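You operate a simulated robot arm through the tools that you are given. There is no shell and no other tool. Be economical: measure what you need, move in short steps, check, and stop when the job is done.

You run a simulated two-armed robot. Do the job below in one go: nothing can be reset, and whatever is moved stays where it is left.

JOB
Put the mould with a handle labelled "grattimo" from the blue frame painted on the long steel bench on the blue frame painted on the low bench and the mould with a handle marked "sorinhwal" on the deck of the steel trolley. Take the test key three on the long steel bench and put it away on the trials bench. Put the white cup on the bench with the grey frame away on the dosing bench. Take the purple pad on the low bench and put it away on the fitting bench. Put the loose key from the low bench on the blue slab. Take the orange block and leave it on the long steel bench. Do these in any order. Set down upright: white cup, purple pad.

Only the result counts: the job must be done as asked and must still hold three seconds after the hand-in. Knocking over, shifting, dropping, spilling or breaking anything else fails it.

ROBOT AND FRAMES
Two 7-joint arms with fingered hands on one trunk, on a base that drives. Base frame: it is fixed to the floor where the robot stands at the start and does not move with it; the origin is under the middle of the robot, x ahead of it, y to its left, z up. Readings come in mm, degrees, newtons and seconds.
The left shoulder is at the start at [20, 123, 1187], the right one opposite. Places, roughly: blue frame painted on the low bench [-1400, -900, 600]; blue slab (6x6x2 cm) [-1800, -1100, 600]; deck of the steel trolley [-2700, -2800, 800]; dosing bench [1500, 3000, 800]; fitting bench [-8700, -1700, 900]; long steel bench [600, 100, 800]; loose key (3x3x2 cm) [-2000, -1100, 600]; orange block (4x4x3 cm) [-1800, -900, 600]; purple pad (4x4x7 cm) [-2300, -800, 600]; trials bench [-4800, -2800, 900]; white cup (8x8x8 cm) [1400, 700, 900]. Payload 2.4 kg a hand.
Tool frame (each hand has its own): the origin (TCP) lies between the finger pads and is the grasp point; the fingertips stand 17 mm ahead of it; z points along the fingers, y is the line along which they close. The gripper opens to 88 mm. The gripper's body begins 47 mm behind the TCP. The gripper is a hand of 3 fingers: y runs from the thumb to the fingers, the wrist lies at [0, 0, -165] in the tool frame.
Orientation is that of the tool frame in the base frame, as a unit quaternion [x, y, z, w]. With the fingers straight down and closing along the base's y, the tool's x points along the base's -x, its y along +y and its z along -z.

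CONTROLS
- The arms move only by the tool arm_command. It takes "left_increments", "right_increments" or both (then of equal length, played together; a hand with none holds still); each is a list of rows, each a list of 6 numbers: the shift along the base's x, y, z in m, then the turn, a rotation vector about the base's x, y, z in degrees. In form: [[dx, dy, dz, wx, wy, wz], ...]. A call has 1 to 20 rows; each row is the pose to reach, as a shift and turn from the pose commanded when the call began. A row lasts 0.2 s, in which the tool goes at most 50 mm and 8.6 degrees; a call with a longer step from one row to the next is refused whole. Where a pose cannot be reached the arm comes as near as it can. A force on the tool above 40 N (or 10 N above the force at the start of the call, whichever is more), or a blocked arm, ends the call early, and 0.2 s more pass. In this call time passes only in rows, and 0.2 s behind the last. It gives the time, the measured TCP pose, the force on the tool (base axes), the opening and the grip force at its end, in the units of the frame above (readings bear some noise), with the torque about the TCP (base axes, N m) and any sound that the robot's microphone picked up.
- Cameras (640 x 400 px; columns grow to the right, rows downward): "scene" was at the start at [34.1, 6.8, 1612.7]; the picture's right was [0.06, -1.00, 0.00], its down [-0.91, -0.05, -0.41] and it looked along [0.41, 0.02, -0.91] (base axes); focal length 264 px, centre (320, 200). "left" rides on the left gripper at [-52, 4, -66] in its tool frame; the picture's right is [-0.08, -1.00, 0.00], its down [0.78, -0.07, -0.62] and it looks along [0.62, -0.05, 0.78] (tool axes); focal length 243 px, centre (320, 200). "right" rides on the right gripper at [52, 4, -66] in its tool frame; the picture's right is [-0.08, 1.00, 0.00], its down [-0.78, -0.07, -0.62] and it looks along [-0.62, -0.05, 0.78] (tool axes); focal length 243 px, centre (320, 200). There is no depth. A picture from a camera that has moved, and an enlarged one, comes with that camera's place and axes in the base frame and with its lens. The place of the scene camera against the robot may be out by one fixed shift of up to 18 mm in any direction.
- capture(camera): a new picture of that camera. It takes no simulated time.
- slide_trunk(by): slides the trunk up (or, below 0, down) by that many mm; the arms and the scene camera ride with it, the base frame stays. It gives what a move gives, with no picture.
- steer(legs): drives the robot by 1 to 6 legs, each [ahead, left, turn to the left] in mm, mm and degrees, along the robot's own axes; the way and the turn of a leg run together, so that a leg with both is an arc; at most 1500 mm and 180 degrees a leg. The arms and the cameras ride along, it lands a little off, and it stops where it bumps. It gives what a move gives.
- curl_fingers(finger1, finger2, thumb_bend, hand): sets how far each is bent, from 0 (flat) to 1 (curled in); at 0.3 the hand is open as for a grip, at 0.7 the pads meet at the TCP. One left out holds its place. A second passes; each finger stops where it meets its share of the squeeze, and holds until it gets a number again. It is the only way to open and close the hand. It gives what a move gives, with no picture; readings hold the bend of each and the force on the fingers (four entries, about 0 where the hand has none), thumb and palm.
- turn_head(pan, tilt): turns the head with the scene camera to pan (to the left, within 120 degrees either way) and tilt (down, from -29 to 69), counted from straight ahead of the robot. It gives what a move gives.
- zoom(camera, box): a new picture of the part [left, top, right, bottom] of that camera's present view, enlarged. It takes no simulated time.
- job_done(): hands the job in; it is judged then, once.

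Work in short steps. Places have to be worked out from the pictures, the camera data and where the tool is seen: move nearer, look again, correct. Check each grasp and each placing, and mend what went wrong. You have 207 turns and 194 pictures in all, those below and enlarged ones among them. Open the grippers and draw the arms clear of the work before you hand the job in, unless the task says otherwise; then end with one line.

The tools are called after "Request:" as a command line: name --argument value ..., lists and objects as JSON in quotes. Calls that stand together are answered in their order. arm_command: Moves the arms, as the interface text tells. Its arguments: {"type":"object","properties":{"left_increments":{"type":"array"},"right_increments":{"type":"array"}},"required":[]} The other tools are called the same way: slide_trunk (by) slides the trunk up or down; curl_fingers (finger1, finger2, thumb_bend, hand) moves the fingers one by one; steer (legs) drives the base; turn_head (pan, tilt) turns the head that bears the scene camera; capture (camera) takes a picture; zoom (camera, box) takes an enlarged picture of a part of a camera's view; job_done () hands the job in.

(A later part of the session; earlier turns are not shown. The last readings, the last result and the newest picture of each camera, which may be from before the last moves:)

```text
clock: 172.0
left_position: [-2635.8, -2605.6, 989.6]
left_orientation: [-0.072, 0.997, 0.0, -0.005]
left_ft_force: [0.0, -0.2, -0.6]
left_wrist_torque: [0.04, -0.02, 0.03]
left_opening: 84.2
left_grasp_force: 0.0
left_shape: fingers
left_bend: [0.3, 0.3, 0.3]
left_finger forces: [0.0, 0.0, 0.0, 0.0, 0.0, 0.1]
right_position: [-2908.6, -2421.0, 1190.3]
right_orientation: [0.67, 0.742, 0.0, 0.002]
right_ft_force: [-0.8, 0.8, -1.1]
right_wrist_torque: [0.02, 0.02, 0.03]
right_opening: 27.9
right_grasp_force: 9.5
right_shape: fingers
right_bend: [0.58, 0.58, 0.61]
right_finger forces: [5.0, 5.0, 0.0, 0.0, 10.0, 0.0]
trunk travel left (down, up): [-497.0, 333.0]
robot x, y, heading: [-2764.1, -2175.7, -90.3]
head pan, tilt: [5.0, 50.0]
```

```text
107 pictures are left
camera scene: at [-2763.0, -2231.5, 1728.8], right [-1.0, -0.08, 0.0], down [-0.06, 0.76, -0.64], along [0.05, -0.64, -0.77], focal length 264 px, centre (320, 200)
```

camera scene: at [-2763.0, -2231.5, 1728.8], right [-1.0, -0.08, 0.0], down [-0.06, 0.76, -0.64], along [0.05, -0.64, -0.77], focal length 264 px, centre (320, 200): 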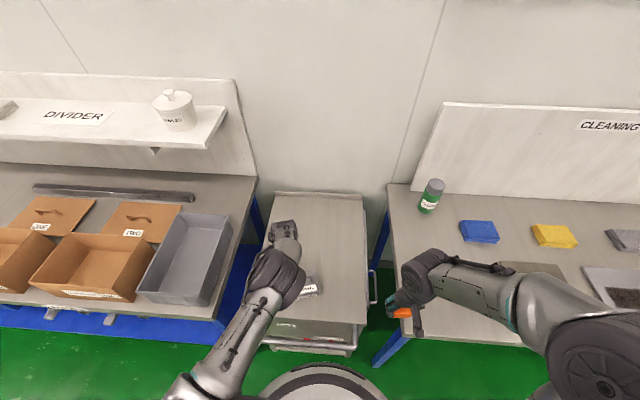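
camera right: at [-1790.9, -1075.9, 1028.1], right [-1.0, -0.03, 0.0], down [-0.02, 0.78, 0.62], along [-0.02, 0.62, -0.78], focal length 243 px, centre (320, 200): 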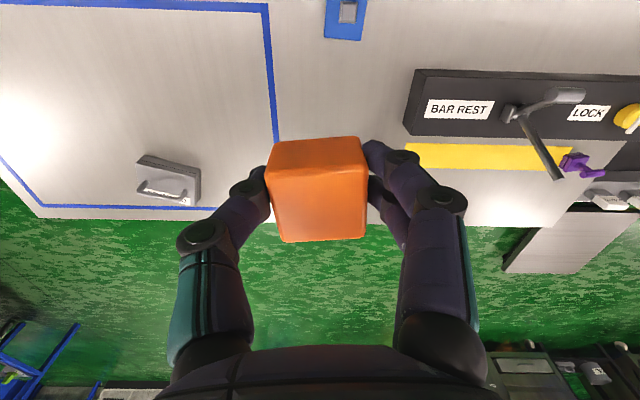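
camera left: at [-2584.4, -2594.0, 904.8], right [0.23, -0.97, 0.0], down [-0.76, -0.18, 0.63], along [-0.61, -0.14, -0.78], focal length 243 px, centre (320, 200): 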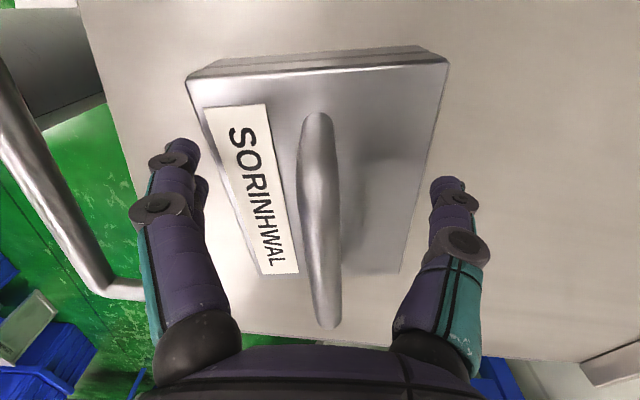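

Sorinhwal stands on the trolley deck. Now back to the long bench with the orange block, around the east end of the low bench.

Request:
steer --legs '[[-480, 0, 0], [0, 1500, 0], [0, 800, 0], [0, 0, 90.3], [0, 1400, 0]]'

Request:
turn_head --pan 0 --tilt 45

Request:
capture --camera "scene"

```text
clock: 196.4
left_position: [52.4, -236.2, 987.7]
left_orientation: [0.74, -0.673, 0.004, 0.004]
left_ft_force: [-1.0, 0.1, -0.7]
left_wrist_torque: [0.0, 0.0, 0.0]
left_opening: 84.2
left_grasp_force: 0.0
left_shape: fingers
left_bend: [0.3, 0.3, 0.3]
left_finger forces: [0.0, 0.1, 0.0, 0.0, 0.1, 0.1]
right_position: [-144.8, -497.9, 1192.0]
right_orientation: [-0.028, 1.0, 0.001, 0.002]
right_ft_force: [-0.3, -0.5, -1.2]
right_wrist_torque: [0.03, 0.0, 0.0]
right_opening: 28.1
right_grasp_force: 9.9
right_shape: fingers
right_bend: [0.58, 0.58, 0.61]
right_finger forces: [5.0, 5.0, 0.0, 0.1, 9.9, 0.0]
trunk travel left (down, up): [-497.0, 333.0]
robot x, y, heading: [-378.9, -341.9, -3.1]
head pan, tilt: [5.0, 50.0]
```

```text
clock: 197.1
left_position: [51.9, -237.4, 987.6]
left_orientation: [0.739, -0.673, 0.003, 0.004]
left_ft_force: [-0.7, 0.5, -0.5]
left_wrist_torque: [0.02, -0.01, -0.04]
left_opening: 84.1
left_grasp_force: 0.1
left_shape: fingers
left_bend: [0.3, 0.3, 0.3]
left_finger forces: [0.1, 0.0, 0.0, 0.0, 0.0, 0.1]
right_position: [-145.9, -499.1, 1191.6]
right_orientation: [-0.027, 1.0, 0.001, 0.002]
right_ft_force: [0.3, 0.1, -0.3]
right_wrist_torque: [0.02, 0.0, 0.0]
right_opening: 27.7
right_grasp_force: 10.1
right_shape: fingers
right_bend: [0.58, 0.58, 0.61]
right_finger forces: [5.1, 4.9, 0.1, 0.0, 9.9, 0.1]
trunk travel left (down, up): [-497.0, 333.0]
robot x, y, heading: [-381.2, -342.8, -3.2]
head pan, tilt: [0.0, 45.0]
```

```text
106 pictures are left
camera scene: at [-325.2, -343.2, 1735.8], right [-0.06, -1.0, 0.0], down [-0.71, 0.04, -0.71], along [0.71, -0.04, -0.71], focal length 264 px, centre (320, 200)
```

scene: 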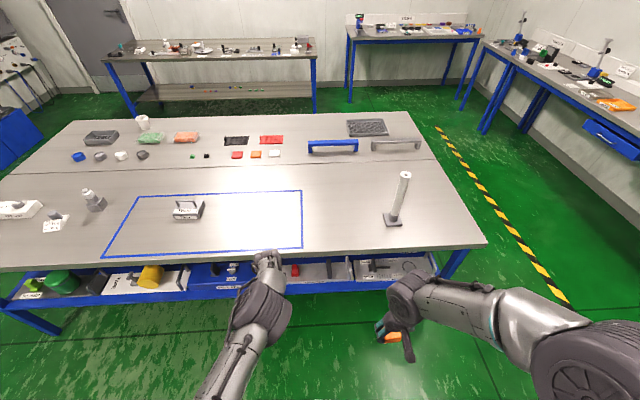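

The long bench is ahead. I pull the left hand back and drive up, to place the orange block on the empty area near [430, -480].

Request:
arm_command --left_increments '[[-0.03, 0.03, 0.02, 0, 0, 0], [-0.06, 0.06, 0.04, 0, 0, 0], [-0.1, 0.09, 0.06, 0, 0, 0], [-0.13, 0.12, 0.08, 0, 0, 0]]'

Request:
steer --legs '[[430, 0, 3.1]]'

Request:
slide_trunk --by -150

Request:
capture --camera "right"

```text
refused: row 3 steps farther than a row can; nothing moved
```

```text
clock: 199.7
left_position: [471.9, -231.4, 988.9]
left_orientation: [0.755, -0.656, 0.005, 0.003]
left_ft_force: [1.5, 0.2, -0.6]
left_wrist_torque: [0.0, -0.04, 0.01]
left_opening: 84.1
left_grasp_force: 0.1
left_shape: fingers
left_bend: [0.3, 0.3, 0.3]
left_finger forces: [0.0, 0.0, 0.1, 0.1, 0.1, 0.0]
right_position: [285.4, -501.8, 1192.0]
right_orientation: [-0.051, 0.999, 0.001, 0.001]
right_ft_force: [-0.3, 0.9, -0.4]
right_wrist_torque: [0.0, 0.01, -0.04]
right_opening: 27.6
right_grasp_force: 10.2
right_shape: fingers
right_bend: [0.58, 0.58, 0.61]
right_finger forces: [5.0, 5.0, 0.1, 0.0, 9.8, 0.1]
trunk travel left (down, up): [-497.0, 333.0]
robot x, y, heading: [46.1, -360.3, -0.6]
head pan, tilt: [0.0, 45.0]
```

```text
clock: 201.4
left_position: [471.6, -230.7, 839.3]
left_orientation: [0.755, -0.656, 0.004, 0.004]
left_ft_force: [0.5, -0.2, 0.1]
left_wrist_torque: [-0.01, 0.0, 0.02]
left_opening: 84.1
left_grasp_force: 0.0
left_shape: fingers
left_bend: [0.3, 0.3, 0.3]
left_finger forces: [0.0, 0.1, 0.1, 0.0, 0.0, 0.1]
right_position: [285.8, -502.5, 1040.6]
right_orientation: [-0.05, 0.999, 0.0, 0.001]
right_ft_force: [-0.9, 0.3, -0.5]
right_wrist_torque: [-0.02, -0.01, -0.04]
right_opening: 27.6
right_grasp_force: 10.0
right_shape: fingers
right_bend: [0.58, 0.58, 0.61]
right_finger forces: [5.0, 4.9, 0.0, 0.1, 10.0, 0.0]
trunk travel left (down, up): [-347.0, 483.0]
robot x, y, heading: [41.9, -356.2, -0.6]
head pan, tilt: [0.0, 45.0]
```

```text
105 pictures are left
camera right: at [231.9, -503.7, 1108.2], right [-0.02, 1.0, 0.0], down [0.78, 0.01, 0.62], along [0.62, 0.01, -0.78], focal length 243 px, centre (320, 200)
```

right: 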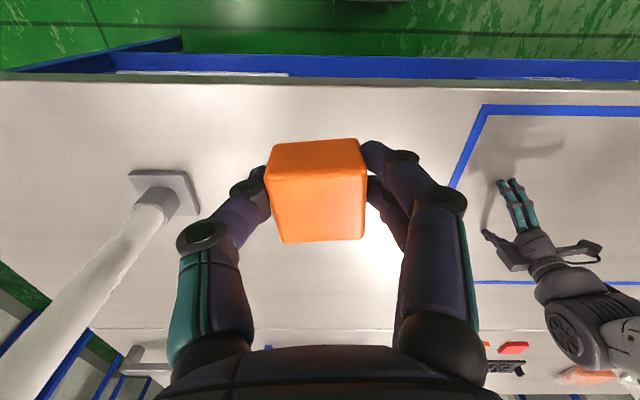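

The left-arm command was refused before the trunk came down, but nothing was touched. I raise the left hand now, before anything else.

Request:
arm_command --left_increments '[[0, 0, 0.04, 0, 0, 0], [-0.01, 0, 0.08, 0, 0, 0], [-0.04, 0.02, 0.11, 0, 0, 0], [-0.08, 0.04, 0.12, 0, 0, 0], [-0.12, 0.06, 0.13, 0, 0, 0]]' --right_increments '[[0.03, 0, -0.02, 0, 0, 0], [0.06, 0, -0.04, 0, 0, 0], [0.09, 0, -0.07, 0, 0, 0], [0.12, 0, -0.1, 0, 0, 0], [0.135, 0, -0.13, 0, 0, 0]]'

Request:
capture --camera "right"

```text
clock: 202.6
left_position: [349.0, -170.8, 967.7]
left_orientation: [0.754, -0.657, 0.004, 0.003]
left_ft_force: [-0.3, 0.7, -1.0]
left_wrist_torque: [-0.01, 0.0, 0.04]
left_opening: 84.1
left_grasp_force: 0.1
left_shape: fingers
left_bend: [0.3, 0.3, 0.3]
left_finger forces: [0.1, 0.1, 0.1, 0.1, 0.0, 0.1]
right_position: [417.9, -502.1, 910.5]
right_orientation: [-0.051, 0.999, 0.001, 0.001]
right_ft_force: [0.0, -0.3, 0.0]
right_wrist_torque: [0.03, -0.01, 0.01]
right_opening: 27.6
right_grasp_force: 9.8
right_shape: fingers
right_bend: [0.58, 0.58, 0.61]
right_finger forces: [5.0, 5.1, 0.1, 0.0, 10.0, 0.1]
trunk travel left (down, up): [-347.0, 483.0]
robot x, y, heading: [39.1, -356.9, -0.6]
head pan, tilt: [0.0, 45.0]
```

```text
104 pictures are left
camera right: at [364.8, -502.4, 977.9], right [-0.02, 1.0, 0.0], down [0.78, 0.01, 0.62], along [0.62, 0.01, -0.78], focal length 243 px, centre (320, 200)
```

right: 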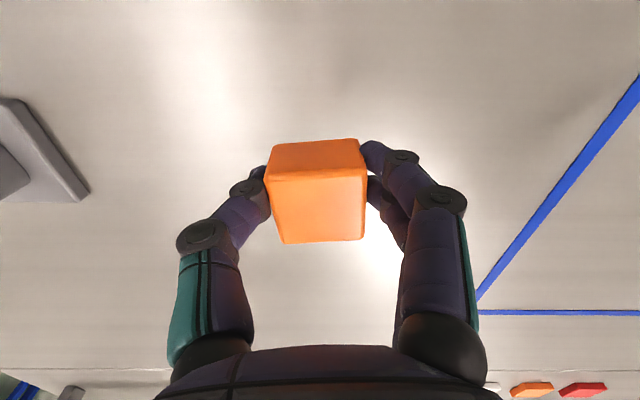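

The area below is free. I lower to 850, then in fine 2.5 mm rows.

Request:
arm_command --right_increments '[[0, 0, -0.03, 0, 0, 0], [0, 0, -0.055, 0, 0, 0], [0, 0, -0.058, 0, 0, 0], [0, 0, -0.061, 0, 0, 0], [0, 0, -0.064, 0, 0, 0]]'

Request:
arm_command --right_increments '[[0, 0, -0.002, 0, 0, 0], [0, 0, -0.004, 0, 0, 0], [0, 0, -0.006, 0, 0, 0]]'

Request:
capture --camera "right"

```text
clock: 203.8
left_position: [349.8, -171.3, 968.9]
left_orientation: [0.755, -0.656, 0.004, 0.003]
left_ft_force: [0.4, -0.1, -0.2]
left_wrist_torque: [0.02, 0.01, -0.03]
left_opening: 84.2
left_grasp_force: 0.0
left_shape: fingers
left_bend: [0.3, 0.3, 0.3]
left_finger forces: [0.0, 0.0, 0.1, 0.1, 0.1, 0.1]
right_position: [420.4, -502.4, 847.7]
right_orientation: [-0.051, 0.999, 0.0, 0.002]
right_ft_force: [-0.3, 0.9, 0.1]
right_wrist_torque: [0.04, -0.01, -0.03]
right_opening: 27.3
right_grasp_force: 10.5
right_shape: fingers
right_bend: [0.58, 0.58, 0.61]
right_finger forces: [5.1, 5.1, 0.0, 0.0, 10.1, 0.0]
trunk travel left (down, up): [-347.0, 483.0]
robot x, y, heading: [47.2, -356.3, -0.9]
head pan, tilt: [0.0, 45.0]
```

```text
clock: 204.6
left_position: [349.5, -172.0, 967.9]
left_orientation: [0.755, -0.656, 0.005, 0.003]
left_ft_force: [0.6, -0.4, -1.0]
left_wrist_torque: [-0.02, 0.0, 0.03]
left_opening: 84.2
left_grasp_force: 0.1
left_shape: fingers
left_bend: [0.3, 0.3, 0.3]
left_finger forces: [0.0, 0.0, 0.0, 0.0, 0.0, 0.1]
right_position: [420.5, -501.8, 842.3]
right_orientation: [-0.051, 0.999, 0.001, 0.003]
right_ft_force: [-0.3, 1.1, 18.0]
right_wrist_torque: [0.02, 0.03, 0.02]
right_opening: 27.6
right_grasp_force: 12.6
right_shape: fingers
right_bend: [0.61, 0.61, 0.62]
right_finger forces: [6.3, 6.3, 0.0, 0.1, 11.7, 0.0]
trunk travel left (down, up): [-347.0, 483.0]
robot x, y, heading: [41.1, -357.2, -0.5]
head pan, tilt: [0.0, 45.0]
```

```text
103 pictures are left
camera right: at [366.6, -502.8, 909.2], right [-0.02, 1.0, 0.0], down [0.78, 0.01, 0.63], along [0.63, 0.01, -0.78], focal length 243 px, centre (320, 200)
```

right: 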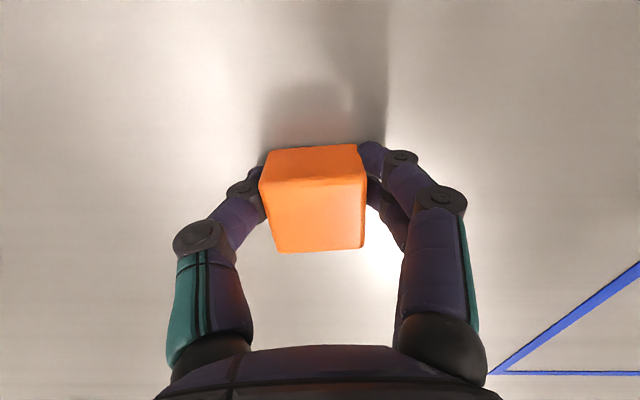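

The block is on the bench, top at z≈815. I ease up 1 mm, open and rise.

Request:
arm_command --right_increments '[[0, 0, 0.002, 0, 0, 0]]'

Request:
curl_fingers --hand "right" --finger1 0.4 --finger2 0.4 --thumb_bend 0.4

Request:
arm_command --right_increments '[[0, 0, 0.03, 0, 0, 0], [0, 0, 0.07, 0, 0, 0], [0, 0, 0.11, 0, 0, 0], [-0.03, 0, 0.14, 0, 0, 0], [-0.06, 0, 0.16, 0, 0, 0]]'

Request:
capture --camera "right"

```text
clock: 205.0
left_position: [349.2, -171.4, 967.7]
left_orientation: [0.755, -0.656, 0.004, 0.003]
left_ft_force: [-0.7, -0.1, -0.6]
left_wrist_torque: [-0.02, 0.02, -0.04]
left_opening: 84.2
left_grasp_force: 0.1
left_shape: fingers
left_bend: [0.3, 0.3, 0.3]
left_finger forces: [0.1, 0.0, 0.0, 0.0, 0.0, 0.1]
right_position: [419.7, -502.2, 844.3]
right_orientation: [-0.051, 0.999, 0.001, 0.0]
right_ft_force: [2.1, 1.2, 9.3]
right_wrist_torque: [0.05, -0.02, 0.02]
right_opening: 27.6
right_grasp_force: 12.1
right_shape: fingers
right_bend: [0.61, 0.61, 0.62]
right_finger forces: [6.0, 6.1, 0.0, 0.0, 11.0, 0.0]
trunk travel left (down, up): [-347.0, 483.0]
robot x, y, heading: [41.0, -356.8, -0.5]
head pan, tilt: [0.0, 45.0]
```

```text
clock: 206.0
left_position: [349.9, -171.4, 968.2]
left_orientation: [0.755, -0.656, 0.005, 0.004]
left_ft_force: [0.1, -0.1, -0.4]
left_wrist_torque: [0.0, 0.03, -0.03]
left_opening: 84.0
left_grasp_force: 0.1
left_shape: fingers
left_bend: [0.3, 0.3, 0.3]
left_finger forces: [0.1, 0.0, 0.0, 0.0, 0.0, 0.0]
right_position: [420.5, -502.8, 843.3]
right_orientation: [-0.051, 0.999, 0.002, 0.002]
right_ft_force: [-0.2, 0.0, 0.4]
right_wrist_torque: [0.01, 0.02, 0.01]
right_opening: 62.2
right_grasp_force: 0.0
right_shape: fingers
right_bend: [0.4, 0.4, 0.4]
right_finger forces: [0.0, 0.1, 0.0, 0.0, 0.0, 0.1]
trunk travel left (down, up): [-347.0, 483.0]
robot x, y, heading: [43.3, -357.6, -0.7]
head pan, tilt: [0.0, 45.0]
```

```text
clock: 207.2
left_position: [348.5, -171.2, 967.8]
left_orientation: [0.755, -0.656, 0.004, 0.003]
left_ft_force: [-0.1, 0.4, 0.9]
left_wrist_torque: [-0.01, 0.01, -0.04]
left_opening: 84.2
left_grasp_force: 0.0
left_shape: fingers
left_bend: [0.3, 0.3, 0.3]
left_finger forces: [0.1, 0.0, 0.0, 0.0, 0.0, 0.0]
right_position: [360.6, -503.8, 1001.8]
right_orientation: [-0.051, 0.999, 0.001, 0.002]
right_ft_force: [0.2, 0.3, -0.4]
right_wrist_torque: [0.02, 0.0, 0.03]
right_opening: 61.9
right_grasp_force: 0.0
right_shape: fingers
right_bend: [0.4, 0.4, 0.4]
right_finger forces: [0.1, 0.0, 0.0, 0.0, 0.0, 0.1]
trunk travel left (down, up): [-347.0, 483.0]
robot x, y, heading: [42.3, -359.9, -0.3]
head pan, tilt: [0.0, 45.0]
```

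```text
102 pictures are left
camera right: at [307.4, -503.7, 1069.2], right [-0.02, 1.0, 0.0], down [0.78, 0.01, 0.62], along [0.62, 0.01, -0.78], focal length 243 px, centre (320, 200)
```

right: 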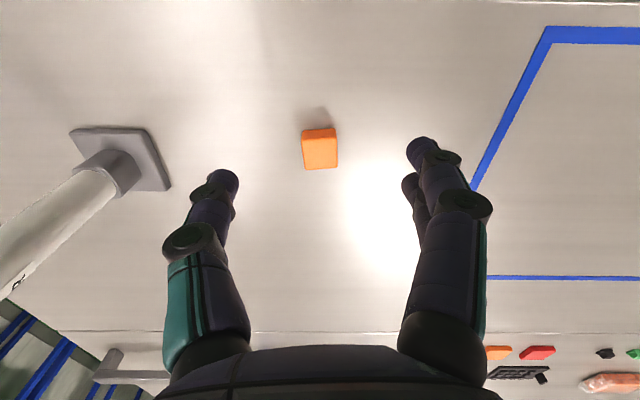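

The orange block is placed. Test key three lies at about [515, 795], so I slide left along the bench and move slightly closer.

Request:
steer --legs '[[0, 960, 0.5], [50, 0, 0]]'

Request:
turn_head --pan 15 --tilt 60

Request:
capture --camera "scene"

Request:
capture --camera "left"

```text
clock: 212.7
left_position: [399.8, 792.2, 967.2]
left_orientation: [0.761, -0.648, 0.003, 0.004]
left_ft_force: [-0.2, -0.4, -0.5]
left_wrist_torque: [0.0, 0.0, -0.01]
left_opening: 83.9
left_grasp_force: 0.0
left_shape: fingers
left_bend: [0.3, 0.3, 0.3]
left_finger forces: [0.0, 0.1, 0.0, 0.0, 0.0, 0.0]
right_position: [418.3, 461.4, 1002.0]
right_orientation: [-0.058, 0.998, 0.001, 0.001]
right_ft_force: [1.7, 0.7, -0.1]
right_wrist_torque: [0.05, 0.0, 0.04]
right_opening: 62.2
right_grasp_force: 0.1
right_shape: fingers
right_bend: [0.4, 0.4, 0.4]
right_finger forces: [0.1, 0.0, 0.0, 0.0, 0.1, 0.0]
trunk travel left (down, up): [-347.0, 483.0]
robot x, y, heading: [96.6, 602.8, 0.6]
head pan, tilt: [0.0, 45.0]
```

```text
clock: 213.5
left_position: [398.6, 791.5, 967.6]
left_orientation: [0.761, -0.649, 0.004, 0.003]
left_ft_force: [-0.5, 0.3, -0.1]
left_wrist_torque: [0.0, 0.01, 0.0]
left_opening: 84.1
left_grasp_force: 0.1
left_shape: fingers
left_bend: [0.3, 0.3, 0.3]
left_finger forces: [0.1, 0.0, 0.1, 0.0, 0.0, 0.1]
right_position: [418.0, 461.1, 1002.0]
right_orientation: [-0.058, 0.998, 0.002, 0.001]
right_ft_force: [-0.2, 0.2, 0.9]
right_wrist_torque: [0.0, -0.03, 0.0]
right_opening: 62.2
right_grasp_force: 0.1
right_shape: fingers
right_bend: [0.4, 0.4, 0.4]
right_finger forces: [0.1, 0.0, 0.0, 0.0, 0.0, 0.0]
trunk travel left (down, up): [-347.0, 483.0]
robot x, y, heading: [94.1, 603.5, 0.1]
head pan, tilt: [15.0, 60.0]
```

```text
101 pictures are left
camera scene: at [134.8, 621.3, 1566.4], right [0.26, -0.96, 0.0], down [-0.83, -0.23, -0.5], along [0.48, 0.13, -0.87], focal length 264 px, centre (320, 200)
```

scene: 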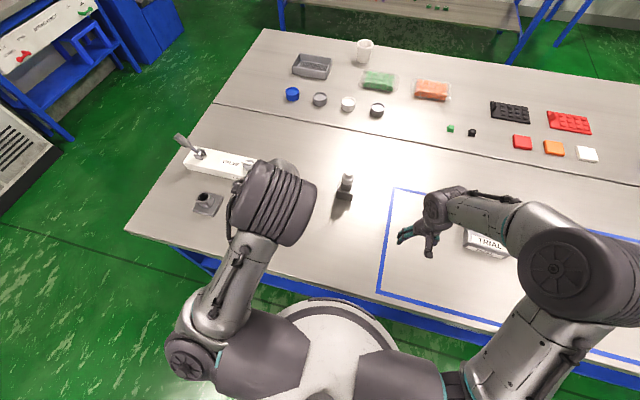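

```text
100 pictures are left
camera left: at [386.4, 842.8, 1033.8], right [0.97, 0.24, 0.0], down [0.19, -0.75, 0.63], along [0.15, -0.61, -0.78], focal length 243 px, centre (320, 200)
```

left: 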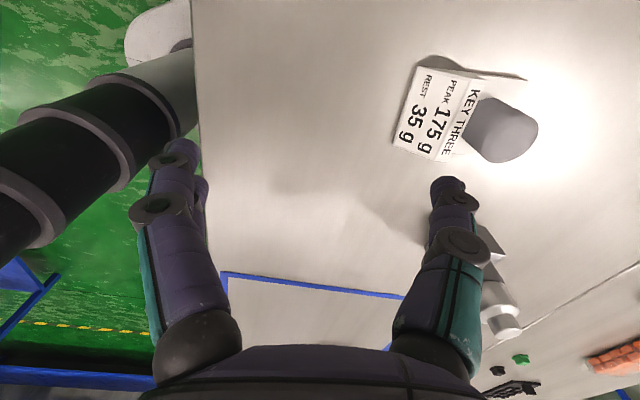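

The key has a grey knob about 45 mm wide on a small white base. I turn the left hand back to its original yaw, closing along y, so the fingers avoid the label side.

Request:
arm_command --left_increments '[[0, 0, 0.02, 0, 0, -8], [0, 0, 0.04, 0, 0, -16], [0, 0, 0.05, 0, 0, -24], [0, 0, 0.05, 0, 0, -32], [0, 0, 0.05, 0, 0, -40], [0.01, 0, 0.05, 0, 0, -48], [0.03, 0, 0.05, 0, 0, -56], [0.05, 0, 0.05, 0, 0, -64], [0.07, 0, 0.05, 0, 0, -72], [0.09, 0, 0.05, 0, 0, -80], [0.11, 0.005, 0.05, 0, 0, -88], [0.12, 0.01, 0.05, 0, 0, -94], [0.125, 0.015, 0.05, 0, 0, -99]]'

Request:
capture --camera "left"

Request:
capture --camera "scene"

```text
clock: 216.3
left_position: [524.1, 806.5, 1017.8]
left_orientation: [0.0, 1.0, 0.0, -0.006]
left_ft_force: [0.6, 0.8, -0.7]
left_wrist_torque: [0.0, -0.04, 0.01]
left_opening: 84.5
left_grasp_force: 0.2
left_shape: fingers
left_bend: [0.3, 0.3, 0.3]
left_finger forces: [0.0, 0.0, 0.1, 0.0, 0.0, 0.0]
right_position: [417.6, 461.5, 1002.0]
right_orientation: [-0.06, 0.998, 0.001, 0.002]
right_ft_force: [-0.4, 0.0, -1.1]
right_wrist_torque: [0.01, 0.01, -0.01]
right_opening: 62.1
right_grasp_force: 0.1
right_shape: fingers
right_bend: [0.4, 0.4, 0.4]
right_finger forces: [0.1, 0.0, 0.1, 0.1, 0.0, 0.0]
trunk travel left (down, up): [-347.0, 483.0]
robot x, y, heading: [94.4, 602.4, 0.6]
head pan, tilt: [15.0, 60.0]
```

```text
99 pictures are left
camera left: at [576.5, 811.2, 1083.8], right [0.08, -1.0, 0.0], down [-0.77, -0.07, 0.63], along [-0.63, -0.05, -0.78], focal length 243 px, centre (320, 200)
```

left: 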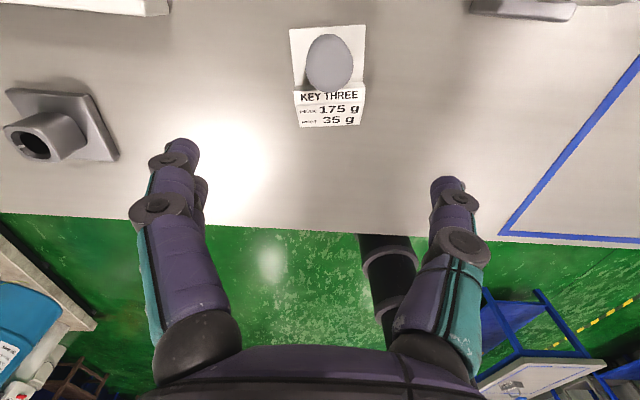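

```text
98 pictures are left
camera scene: at [134.8, 621.5, 1566.3], right [0.27, -0.96, 0.0], down [-0.84, -0.23, -0.5], along [0.48, 0.13, -0.87], focal length 264 px, centre (320, 200)
```

scene: 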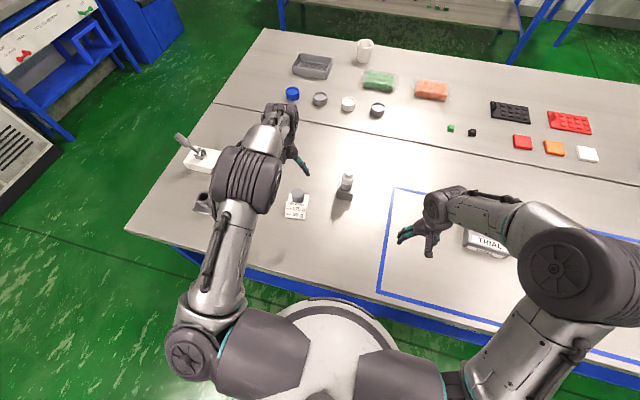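

The knob centre comes out at about [539, 800] with its top at z≈858. I move above it to z≈900 and check.

Request:
arm_command --left_increments '[[0.015, -0.006, -0.03, 0, 0, 0], [0.015, -0.006, -0.07, 0, 0, 0], [0.015, -0.006, -0.11, 0, 0, 0]]'

Request:
capture --camera "left"

```text
clock: 217.1
left_position: [539.6, 800.4, 907.0]
left_orientation: [-0.001, 1.0, -0.001, -0.005]
left_ft_force: [-0.6, 0.7, 0.0]
left_wrist_torque: [0.01, 0.01, 0.02]
left_opening: 84.0
left_grasp_force: 0.1
left_shape: fingers
left_bend: [0.3, 0.3, 0.3]
left_finger forces: [0.0, 0.1, 0.0, 0.0, 0.0, 0.0]
right_position: [417.6, 461.8, 1001.8]
right_orientation: [-0.059, 0.998, 0.001, 0.002]
right_ft_force: [-0.7, -0.3, 0.4]
right_wrist_torque: [0.01, 0.0, 0.03]
right_opening: 62.2
right_grasp_force: 0.0
right_shape: fingers
right_bend: [0.4, 0.4, 0.4]
right_finger forces: [0.0, 0.0, 0.0, 0.0, 0.1, 0.0]
trunk travel left (down, up): [-347.0, 483.0]
robot x, y, heading: [95.9, 600.6, 0.4]
head pan, tilt: [15.0, 60.0]
```

```text
97 pictures are left
camera left: at [592.8, 804.3, 973.9], right [0.09, -1.0, 0.0], down [-0.77, -0.07, 0.63], along [-0.63, -0.05, -0.78], focal length 243 px, centre (320, 200)
```

left: 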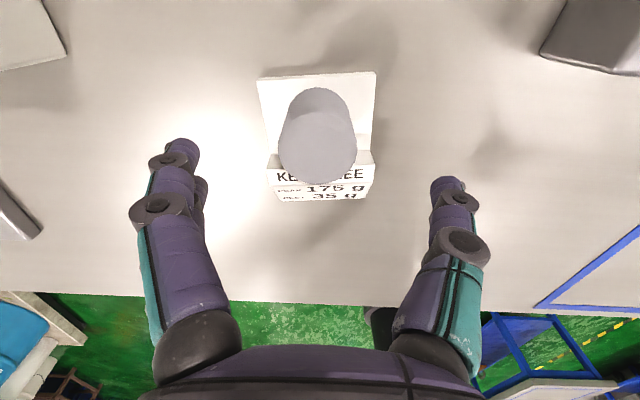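

The knob lies between the fingers, centre about [535, 800]. I go down to TCP≈851 and close gently.

Request:
arm_command --left_increments '[[-0.004, 0, -0.025, 0, 0, 0], [-0.004, 0, -0.045, 0, 0, 0], [-0.004, 0, -0.056, 0, 0, 0]]'

Request:
curl_fingers --hand "left" --finger1 0.58 --finger2 0.58 --thumb_bend 0.58

Request:
capture --camera "left"

```text
clock: 217.9
left_position: [535.2, 799.8, 850.3]
left_orientation: [-0.001, 1.0, 0.0, -0.005]
left_ft_force: [0.0, 0.4, -0.6]
left_wrist_torque: [-0.01, -0.02, 0.04]
left_opening: 84.1
left_grasp_force: 0.0
left_shape: fingers
left_bend: [0.3, 0.3, 0.3]
left_finger forces: [0.0, 0.1, 0.0, 0.1, 0.0, 0.1]
right_position: [417.4, 460.9, 1002.3]
right_orientation: [-0.059, 0.998, 0.001, 0.002]
right_ft_force: [0.5, -0.8, 0.9]
right_wrist_torque: [0.02, -0.01, 0.0]
right_opening: 62.4
right_grasp_force: 0.1
right_shape: fingers
right_bend: [0.4, 0.4, 0.4]
right_finger forces: [0.0, 0.0, 0.1, 0.0, 0.0, 0.0]
trunk travel left (down, up): [-347.0, 483.0]
robot x, y, heading: [95.1, 600.1, 0.4]
head pan, tilt: [15.0, 60.0]
```

```text
clock: 218.9
left_position: [534.9, 800.5, 850.1]
left_orientation: [-0.001, 1.0, 0.0, -0.005]
left_ft_force: [0.5, 0.0, 1.3]
left_wrist_torque: [0.04, -0.01, 0.02]
left_opening: 59.4
left_grasp_force: 11.0
left_shape: fingers
left_bend: [0.43, 0.44, 0.48]
left_finger forces: [5.8, 5.5, 0.0, 0.0, 10.9, 0.0]
right_position: [416.9, 460.2, 1002.5]
right_orientation: [-0.06, 0.998, 0.001, 0.002]
right_ft_force: [0.1, -0.9, -1.0]
right_wrist_torque: [0.01, -0.03, -0.03]
right_opening: 61.9
right_grasp_force: 0.0
right_shape: fingers
right_bend: [0.4, 0.4, 0.4]
right_finger forces: [0.1, 0.0, 0.0, 0.0, 0.0, 0.0]
trunk travel left (down, up): [-347.0, 483.0]
robot x, y, heading: [98.3, 603.0, 0.5]
head pan, tilt: [15.0, 60.0]
```

```text
96 pictures are left
camera left: at [587.6, 804.7, 916.6], right [0.09, -1.0, 0.0], down [-0.77, -0.07, 0.63], along [-0.63, -0.05, -0.78], focal length 243 px, centre (320, 200)
```

left: 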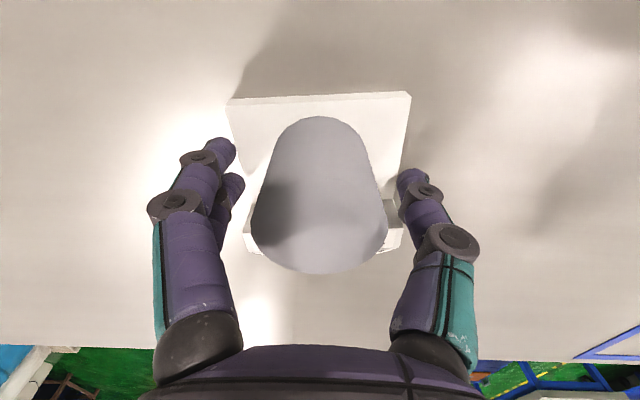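

The fingers grip the base from both sides, 59 mm apart at 11 N. I try a small lift.

Request:
arm_command --left_increments '[[0, 0, 0.015, 0, 0, 0], [0, 0, 0.04, 0, 0, 0], [0, 0, 0.07, 0, 0, 0]]'

Request:
capture --camera "left"

Request:
zoom --camera "scene" --box '[180, 80, 380, 240]'

```text
clock: 219.7
left_position: [533.7, 800.7, 921.1]
left_orientation: [-0.001, 1.0, 0.0, -0.005]
left_ft_force: [0.4, 0.6, -0.8]
left_wrist_torque: [0.02, 0.02, 0.03]
left_opening: 53.7
left_grasp_force: 10.3
left_shape: fingers
left_bend: [0.48, 0.43, 0.49]
left_finger forces: [4.2, 6.4, 0.0, 0.0, 10.0, 0.0]
right_position: [416.2, 461.8, 1003.3]
right_orientation: [-0.06, 0.998, 0.002, 0.002]
right_ft_force: [0.2, -0.4, -0.8]
right_wrist_torque: [-0.02, 0.02, 0.0]
right_opening: 62.0
right_grasp_force: 0.0
right_shape: fingers
right_bend: [0.4, 0.4, 0.4]
right_finger forces: [0.0, 0.0, 0.0, 0.0, 0.0, 0.0]
trunk travel left (down, up): [-347.0, 483.0]
robot x, y, heading: [98.6, 597.0, 0.4]
head pan, tilt: [15.0, 60.0]
```

```text
95 pictures are left
camera left: at [585.9, 804.3, 987.1], right [0.09, -1.0, 0.0], down [-0.77, -0.07, 0.63], along [-0.63, -0.05, -0.78], focal length 243 px, centre (320, 200)
```

left: 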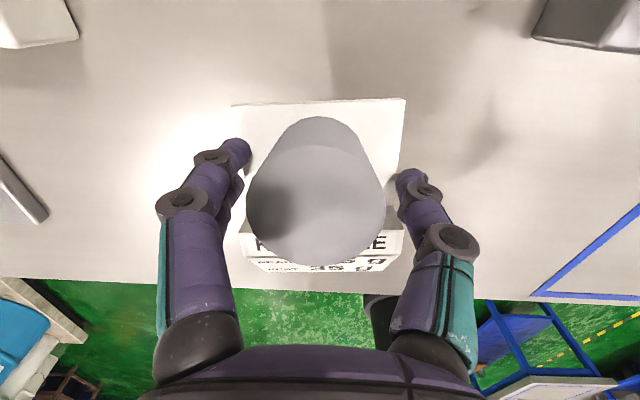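

```text
2.50 times, centred on (280, 160) of scene
camera zoom: at [134.5, 621.3, 1566.3], right [0.27, -0.96, 0.0], down [-0.84, -0.23, -0.5], along [0.48, 0.13, -0.87], focal length 660 px, centre (420, 300)
```

zoom: 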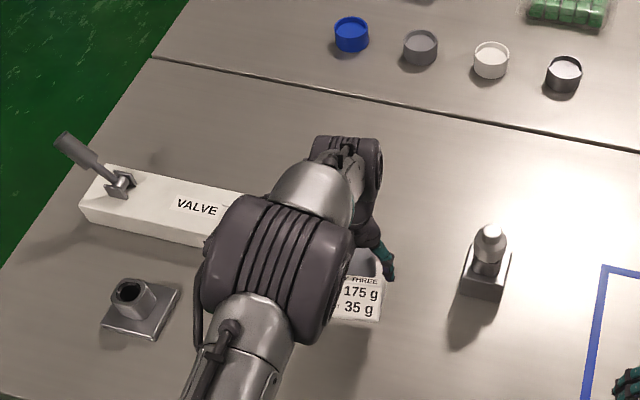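

Lifted, but the label side dips, because the grip is ahead of the centre of mass. I set it back down, shift 12 mm toward the label side and grip again.

Request:
arm_command --left_increments '[[0, 0, -0.03, 0, 0, 0], [0, 0, -0.055, 0, 0, 0], [0, 0, -0.063, 0, 0, 0], [0, 0, -0.069, 0, 0, 0]]'

Request:
curl_fingers --hand "left" --finger1 0.3 --finger2 0.3 --thumb_bend 0.3

Request:
capture --camera "left"

```text
clock: 220.7
left_position: [533.7, 801.3, 853.2]
left_orientation: [-0.001, 1.0, 0.0, -0.004]
left_ft_force: [-1.3, -0.2, 5.1]
left_wrist_torque: [0.16, -0.06, 0.08]
left_opening: 54.4
left_grasp_force: 12.6
left_shape: fingers
left_bend: [0.48, 0.43, 0.49]
left_finger forces: [8.4, 6.3, 0.0, 0.1, 10.1, 0.0]
right_position: [416.1, 461.5, 1002.0]
right_orientation: [-0.059, 0.998, 0.001, 0.002]
right_ft_force: [0.2, -0.5, 0.1]
right_wrist_torque: [0.02, 0.01, 0.0]
right_opening: 62.3
right_grasp_force: 0.1
right_shape: fingers
right_bend: [0.4, 0.4, 0.4]
right_finger forces: [0.1, 0.1, 0.1, 0.0, 0.0, 0.0]
trunk travel left (down, up): [-347.0, 483.0]
robot x, y, heading: [96.2, 599.4, 0.5]
head pan, tilt: [15.0, 60.0]
```

```text
clock: 221.7
left_position: [535.2, 801.6, 853.4]
left_orientation: [-0.001, 1.0, 0.0, -0.006]
left_ft_force: [-0.6, 0.1, 0.4]
left_wrist_torque: [0.02, 0.01, 0.02]
left_opening: 84.1
left_grasp_force: 0.1
left_shape: fingers
left_bend: [0.3, 0.3, 0.3]
left_finger forces: [0.0, 0.0, 0.1, 0.0, 0.0, 0.0]
right_position: [417.4, 461.2, 1003.0]
right_orientation: [-0.059, 0.998, 0.001, 0.002]
right_ft_force: [-1.3, 0.4, 0.4]
right_wrist_torque: [0.0, 0.0, 0.02]
right_opening: 62.2
right_grasp_force: 0.2
right_shape: fingers
right_bend: [0.4, 0.4, 0.4]
right_finger forces: [0.0, 0.1, 0.0, 0.1, 0.0, 0.0]
trunk travel left (down, up): [-347.0, 483.0]
robot x, y, heading: [93.4, 603.3, 0.4]
head pan, tilt: [15.0, 60.0]
```

```text
93 pictures are left
camera left: at [588.0, 805.8, 919.3], right [0.09, -1.0, 0.0], down [-0.77, -0.07, 0.63], along [-0.63, -0.05, -0.78], focal length 243 px, centre (320, 200)
```

left: 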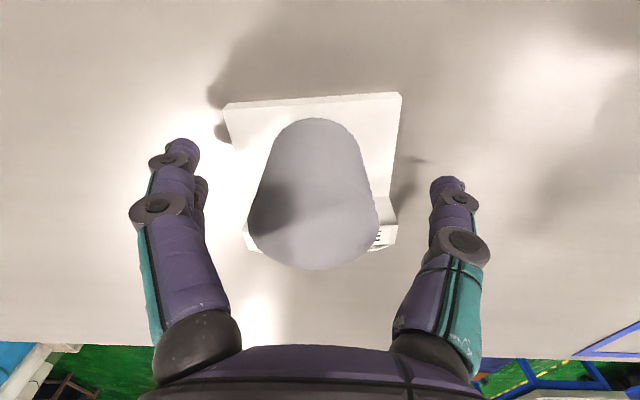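

Fingers earlier caught only the rear corners of the label block, which spans about x 490–525. I shift 20 mm toward the robot, lower 3 mm and grip the block's sides.

Request:
arm_command --left_increments '[[-0.01, 0.001, 0, 0, 0, 0], [-0.02, 0.001, -0.004, 0, 0, 0]]'

Request:
curl_fingers --hand "left" --finger1 0.6 --finger2 0.6 --thumb_bend 0.6

Request:
capture --camera "left"

```text
clock: 222.3
left_position: [514.4, 802.9, 848.6]
left_orientation: [-0.001, 1.0, 0.001, -0.005]
left_ft_force: [0.1, -0.2, -0.4]
left_wrist_torque: [-0.07, -0.02, -0.01]
left_opening: 83.9
left_grasp_force: 0.1
left_shape: fingers
left_bend: [0.3, 0.3, 0.3]
left_finger forces: [0.1, 0.0, 0.1, 0.0, 0.0, 0.0]
right_position: [416.3, 460.1, 1002.6]
right_orientation: [-0.059, 0.998, 0.001, 0.002]
right_ft_force: [-0.1, -0.5, 0.2]
right_wrist_torque: [-0.01, -0.03, -0.04]
right_opening: 62.2
right_grasp_force: 0.0
right_shape: fingers
right_bend: [0.4, 0.4, 0.4]
right_finger forces: [0.1, 0.0, 0.0, 0.1, 0.1, 0.0]
trunk travel left (down, up): [-347.0, 483.0]
robot x, y, heading: [95.4, 600.2, 0.3]
head pan, tilt: [15.0, 60.0]
```

```text
clock: 223.3
left_position: [515.0, 801.8, 848.9]
left_orientation: [-0.001, 1.0, 0.0, -0.006]
left_ft_force: [-0.2, -1.6, 2.8]
left_wrist_torque: [0.04, -0.01, 0.06]
left_opening: 60.2
left_grasp_force: 15.1
left_shape: fingers
left_bend: [0.42, 0.44, 0.5]
left_finger forces: [7.3, 6.8, 0.0, 0.1, 15.4, 0.0]
right_position: [416.3, 461.6, 1001.8]
right_orientation: [-0.06, 0.998, 0.002, 0.002]
right_ft_force: [0.6, 0.0, -0.8]
right_wrist_torque: [-0.01, 0.02, 0.0]
right_opening: 62.0
right_grasp_force: 0.1
right_shape: fingers
right_bend: [0.4, 0.4, 0.4]
right_finger forces: [0.0, 0.0, 0.0, 0.0, 0.0, 0.1]
trunk travel left (down, up): [-347.0, 483.0]
robot x, y, heading: [95.7, 602.7, 0.5]
head pan, tilt: [15.0, 60.0]
```

```text
92 pictures are left
camera left: at [567.9, 806.8, 915.5], right [0.09, -1.0, 0.0], down [-0.77, -0.07, 0.63], along [-0.63, -0.05, -0.78], focal length 243 px, centre (320, 200)
```

left: 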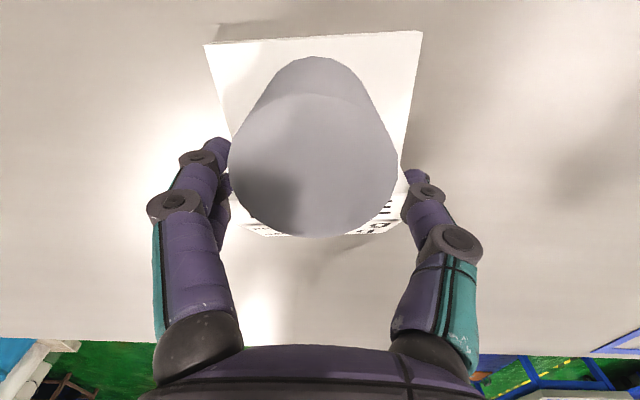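

The grip sits on the block now, at 15 N. I lift and check for tilt.

Request:
arm_command --left_increments '[[0, 0, 0.015, 0, 0, 0], [0, 0, 0.04, 0, 0, 0], [0, 0, 0.07, 0, 0, 0]]'

Request:
capture --camera "left"

```text
clock: 224.1
left_position: [514.4, 801.9, 920.2]
left_orientation: [-0.001, 1.0, 0.0, -0.005]
left_ft_force: [0.0, 0.8, 0.1]
left_wrist_torque: [0.01, 0.01, -0.01]
left_opening: 59.9
left_grasp_force: 14.5
left_shape: fingers
left_bend: [0.42, 0.43, 0.5]
left_finger forces: [7.5, 7.2, 0.0, 0.0, 14.6, 0.1]
right_position: [416.0, 460.8, 1002.6]
right_orientation: [-0.059, 0.998, 0.001, 0.001]
right_ft_force: [0.3, 0.4, 0.3]
right_wrist_torque: [0.03, 0.02, 0.01]
right_opening: 62.1
right_grasp_force: 0.1
right_shape: fingers
right_bend: [0.4, 0.4, 0.4]
right_finger forces: [0.0, 0.1, 0.0, 0.0, 0.0, 0.1]
trunk travel left (down, up): [-347.0, 483.0]
robot x, y, heading: [93.5, 601.6, 0.5]
head pan, tilt: [15.0, 60.0]
```

```text
91 pictures are left
camera left: at [567.5, 806.1, 985.1], right [0.09, -1.0, 0.0], down [-0.77, -0.07, 0.63], along [-0.63, -0.05, -0.78], focal length 243 px, centre (320, 200)
```

left: 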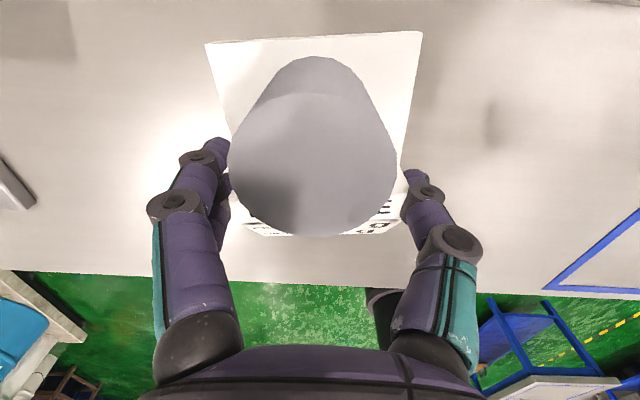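

The grip is steady, and the object's bottom lies 34 mm below the TCP. I retract the left hand, then drive around the left end of the bench to its rear side for the cup.

Request:
arm_command --left_increments '[[-0.03, 0, 0.03, 0, 0, 0], [-0.06, 0, 0.06, 0, 0, 0], [-0.1, 0, 0.08, 0, 0, 0], [-0.14, 0, 0.1, 0, 0, 0]]'

Request:
steer --legs '[[-400, 0, 0], [0, 1400, 0], [1500, 0, 0], [540, 0, 0], [0, 0, 179.5]]'

Request:
turn_head --pan 30 --tilt 40

Request:
capture --camera "scene"

```text
clock: 225.1
left_position: [374.2, 803.8, 1023.1]
left_orientation: [-0.001, 1.0, 0.0, -0.006]
left_ft_force: [0.7, 0.3, -0.5]
left_wrist_torque: [0.04, 0.0, 0.0]
left_opening: 59.7
left_grasp_force: 14.5
left_shape: fingers
left_bend: [0.42, 0.44, 0.5]
left_finger forces: [7.4, 7.1, 0.0, 0.0, 14.6, 0.0]
right_position: [416.7, 461.4, 1003.0]
right_orientation: [-0.058, 0.998, 0.002, 0.002]
right_ft_force: [-0.7, 0.6, 0.8]
right_wrist_torque: [0.0, -0.01, -0.03]
right_opening: 61.9
right_grasp_force: 0.1
right_shape: fingers
right_bend: [0.4, 0.4, 0.4]
right_finger forces: [0.0, 0.1, 0.1, 0.0, 0.0, 0.1]
trunk travel left (down, up): [-347.0, 483.0]
robot x, y, heading: [96.0, 603.8, 0.4]
head pan, tilt: [15.0, 60.0]
```

```text
clock: 251.2
left_position: [1447.9, 1865.7, 1021.3]
left_orientation: [1.0, 0.029, 0.006, -0.001]
left_ft_force: [-0.3, 0.6, -0.8]
left_wrist_torque: [-0.01, 0.01, -0.02]
left_opening: 59.4
left_grasp_force: 14.0
left_shape: fingers
left_bend: [0.42, 0.44, 0.5]
left_finger forces: [7.1, 6.8, 0.0, 0.0, 14.0, 0.0]
right_position: [1386.6, 2203.9, 1001.5]
right_orientation: [0.996, 0.089, -0.001, 0.001]
right_ft_force: [0.2, 0.6, -0.4]
right_wrist_torque: [0.0, 0.03, 0.02]
right_opening: 62.3
right_grasp_force: 0.0
right_shape: fingers
right_bend: [0.4, 0.4, 0.4]
right_finger forces: [0.1, 0.0, 0.1, 0.0, 0.0, 0.1]
trunk travel left (down, up): [-347.0, 483.0]
robot x, y, heading: [1712.2, 2085.2, -176.6]
head pan, tilt: [15.0, 60.0]
```

```text
clock: 252.0
left_position: [1447.9, 1864.8, 1022.1]
left_orientation: [1.0, 0.029, 0.005, -0.001]
left_ft_force: [0.5, 0.3, 0.4]
left_wrist_torque: [-0.01, 0.01, 0.0]
left_opening: 59.6
left_grasp_force: 13.7
left_shape: fingers
left_bend: [0.42, 0.44, 0.5]
left_finger forces: [7.1, 6.8, 0.1, 0.0, 14.1, 0.0]
right_position: [1386.2, 2204.8, 1002.8]
right_orientation: [0.996, 0.089, -0.001, 0.0]
right_ft_force: [0.4, 0.0, 0.4]
right_wrist_torque: [-0.01, 0.02, -0.02]
right_opening: 62.0
right_grasp_force: 0.0
right_shape: fingers
right_bend: [0.4, 0.4, 0.4]
right_finger forces: [0.0, 0.0, 0.0, 0.0, 0.0, 0.0]
trunk travel left (down, up): [-347.0, 483.0]
robot x, y, heading: [1712.5, 2081.4, -176.3]
head pan, tilt: [30.0, 40.0]
```

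```text
90 pictures are left
camera scene: at [1658.3, 2041.2, 1593.0], right [-0.55, 0.83, 0.0], down [0.54, 0.36, -0.77], along [-0.64, -0.42, -0.64], focal length 264 px, centre (320, 200)
```

scene: 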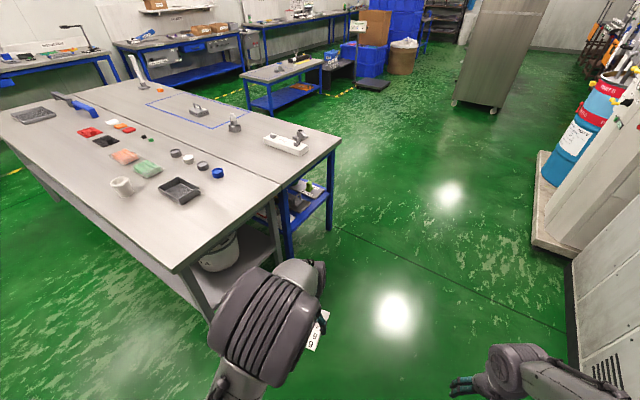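

The rear half of the bench has the grey frame, and the cup is at about [1370, 735]. I straighten the heading, back off slightly, and slide along the rear edge.

Request:
steer --legs '[[-50, 0, -3.7], [0, 1000, 0]]'

Request:
turn_head --pan 20 --tilt 45

Request:
capture --camera "scene"

```text
clock: 257.6
left_position: [1488.3, 909.6, 1021.6]
left_orientation: [1.0, 0.0, 0.005, -0.001]
left_ft_force: [0.0, 0.0, -0.1]
left_wrist_torque: [0.0, 0.02, -0.01]
left_opening: 59.6
left_grasp_force: 14.0
left_shape: fingers
left_bend: [0.42, 0.44, 0.5]
left_finger forces: [7.2, 6.8, 0.0, 0.0, 14.0, 0.0]
right_position: [1446.9, 1251.9, 1001.8]
right_orientation: [0.998, 0.059, -0.001, 0.001]
right_ft_force: [-0.5, 0.2, -0.4]
right_wrist_torque: [-0.03, 0.0, 0.0]
right_opening: 62.1
right_grasp_force: 0.0
right_shape: fingers
right_bend: [0.4, 0.4, 0.4]
right_finger forces: [0.0, 0.0, 0.1, 0.0, 0.0, 0.1]
trunk travel left (down, up): [-347.0, 483.0]
robot x, y, heading: [1766.0, 1113.1, -179.5]
head pan, tilt: [30.0, 40.0]
```

```text
clock: 258.3
left_position: [1488.1, 910.5, 1022.3]
left_orientation: [1.0, 0.001, 0.005, 0.0]
left_ft_force: [0.8, 0.5, -0.6]
left_wrist_torque: [0.03, -0.01, -0.02]
left_opening: 59.6
left_grasp_force: 14.2
left_shape: fingers
left_bend: [0.42, 0.44, 0.5]
left_finger forces: [7.0, 6.8, 0.0, 0.1, 13.9, 0.0]
right_position: [1446.1, 1251.4, 1001.5]
right_orientation: [0.998, 0.059, -0.002, 0.001]
right_ft_force: [0.5, 0.2, 0.4]
right_wrist_torque: [0.03, -0.01, 0.02]
right_opening: 61.9
right_grasp_force: 0.1
right_shape: fingers
right_bend: [0.4, 0.4, 0.4]
right_finger forces: [0.0, 0.0, 0.0, 0.0, 0.0, 0.0]
trunk travel left (down, up): [-347.0, 483.0]
robot x, y, heading: [1765.3, 1112.9, -179.7]
head pan, tilt: [20.0, 45.0]
```

```text
89 pictures are left
camera scene: at [1705.0, 1087.3, 1585.8], right [-0.35, 0.94, 0.0], down [0.66, 0.25, -0.71], along [-0.66, -0.25, -0.71], focal length 264 px, centre (320, 200)
```

scene: 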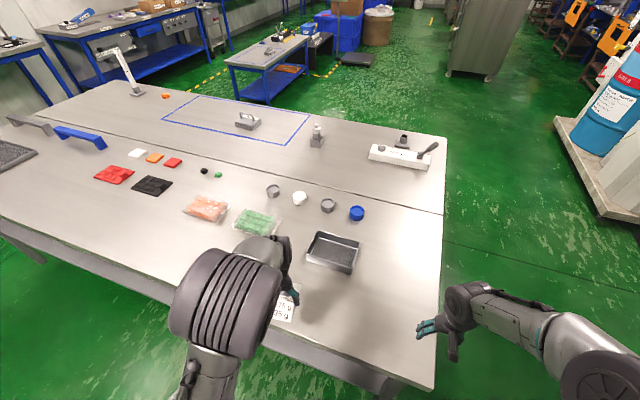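

The left arm hides the cup for now. I continue 520 mm along the edge.

Request:
steer --legs '[[0, 530, -0.3]]'

Request:
turn_head --pan -10 --tilt 55

Request:
capture --camera "scene"

Request:
capture --camera "right"

```text
clock: 261.5
left_position: [1487.2, 369.9, 1021.8]
left_orientation: [1.0, -0.004, 0.005, -0.001]
left_ft_force: [-0.3, 0.4, -0.7]
left_wrist_torque: [-0.02, -0.02, 0.0]
left_opening: 59.5
left_grasp_force: 14.8
left_shape: fingers
left_bend: [0.42, 0.44, 0.5]
left_finger forces: [7.1, 6.8, 0.1, 0.0, 13.9, 0.0]
right_position: [1446.9, 712.2, 1001.9]
right_orientation: [0.998, 0.055, -0.002, 0.001]
right_ft_force: [0.3, -0.3, 0.5]
right_wrist_torque: [0.03, 0.0, -0.02]
right_opening: 61.9
right_grasp_force: 0.1
right_shape: fingers
right_bend: [0.4, 0.4, 0.4]
right_finger forces: [0.1, 0.0, 0.0, 0.0, 0.0, 0.0]
trunk travel left (down, up): [-347.0, 483.0]
robot x, y, heading: [1767.8, 573.0, 180.0]
head pan, tilt: [20.0, 45.0]
```

```text
clock: 262.4
left_position: [1487.2, 369.8, 1022.2]
left_orientation: [1.0, -0.004, 0.006, 0.0]
left_ft_force: [0.5, 0.6, -0.7]
left_wrist_torque: [0.01, 0.01, 0.0]
left_opening: 59.8
left_grasp_force: 14.2
left_shape: fingers
left_bend: [0.42, 0.44, 0.5]
left_finger forces: [7.1, 6.8, 0.1, 0.1, 14.0, 0.0]
right_position: [1448.7, 712.5, 1002.3]
right_orientation: [0.999, 0.055, -0.001, 0.0]
right_ft_force: [0.1, 0.6, 1.2]
right_wrist_torque: [-0.03, -0.02, -0.02]
right_opening: 62.3
right_grasp_force: 0.0
right_shape: fingers
right_bend: [0.4, 0.4, 0.4]
right_finger forces: [0.0, 0.0, 0.0, 0.1, 0.1, 0.1]
trunk travel left (down, up): [-347.0, 483.0]
robot x, y, heading: [1768.3, 568.4, 180.0]
head pan, tilt: [-10.0, 55.0]
```

```text
88 pictures are left
camera scene: at [1710.9, 586.4, 1572.4], right [0.18, 0.98, 0.0], down [0.81, -0.14, -0.57], along [-0.56, 0.1, -0.82], focal length 264 px, centre (320, 200)
```

scene: 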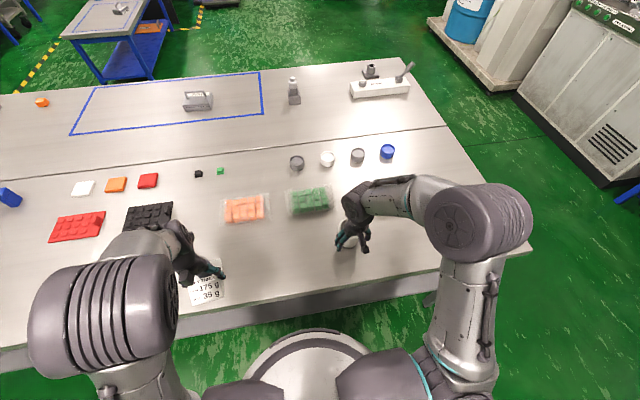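

```text
87 pictures are left
camera right: at [1499.5, 714.0, 1068.8], right [0.03, -1.0, 0.0], down [-0.78, -0.02, 0.62], along [-0.62, -0.02, -0.78], focal length 243 px, centre (320, 200)
```

right: 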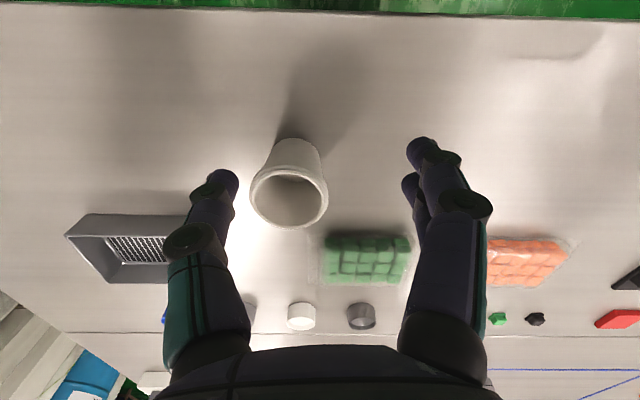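

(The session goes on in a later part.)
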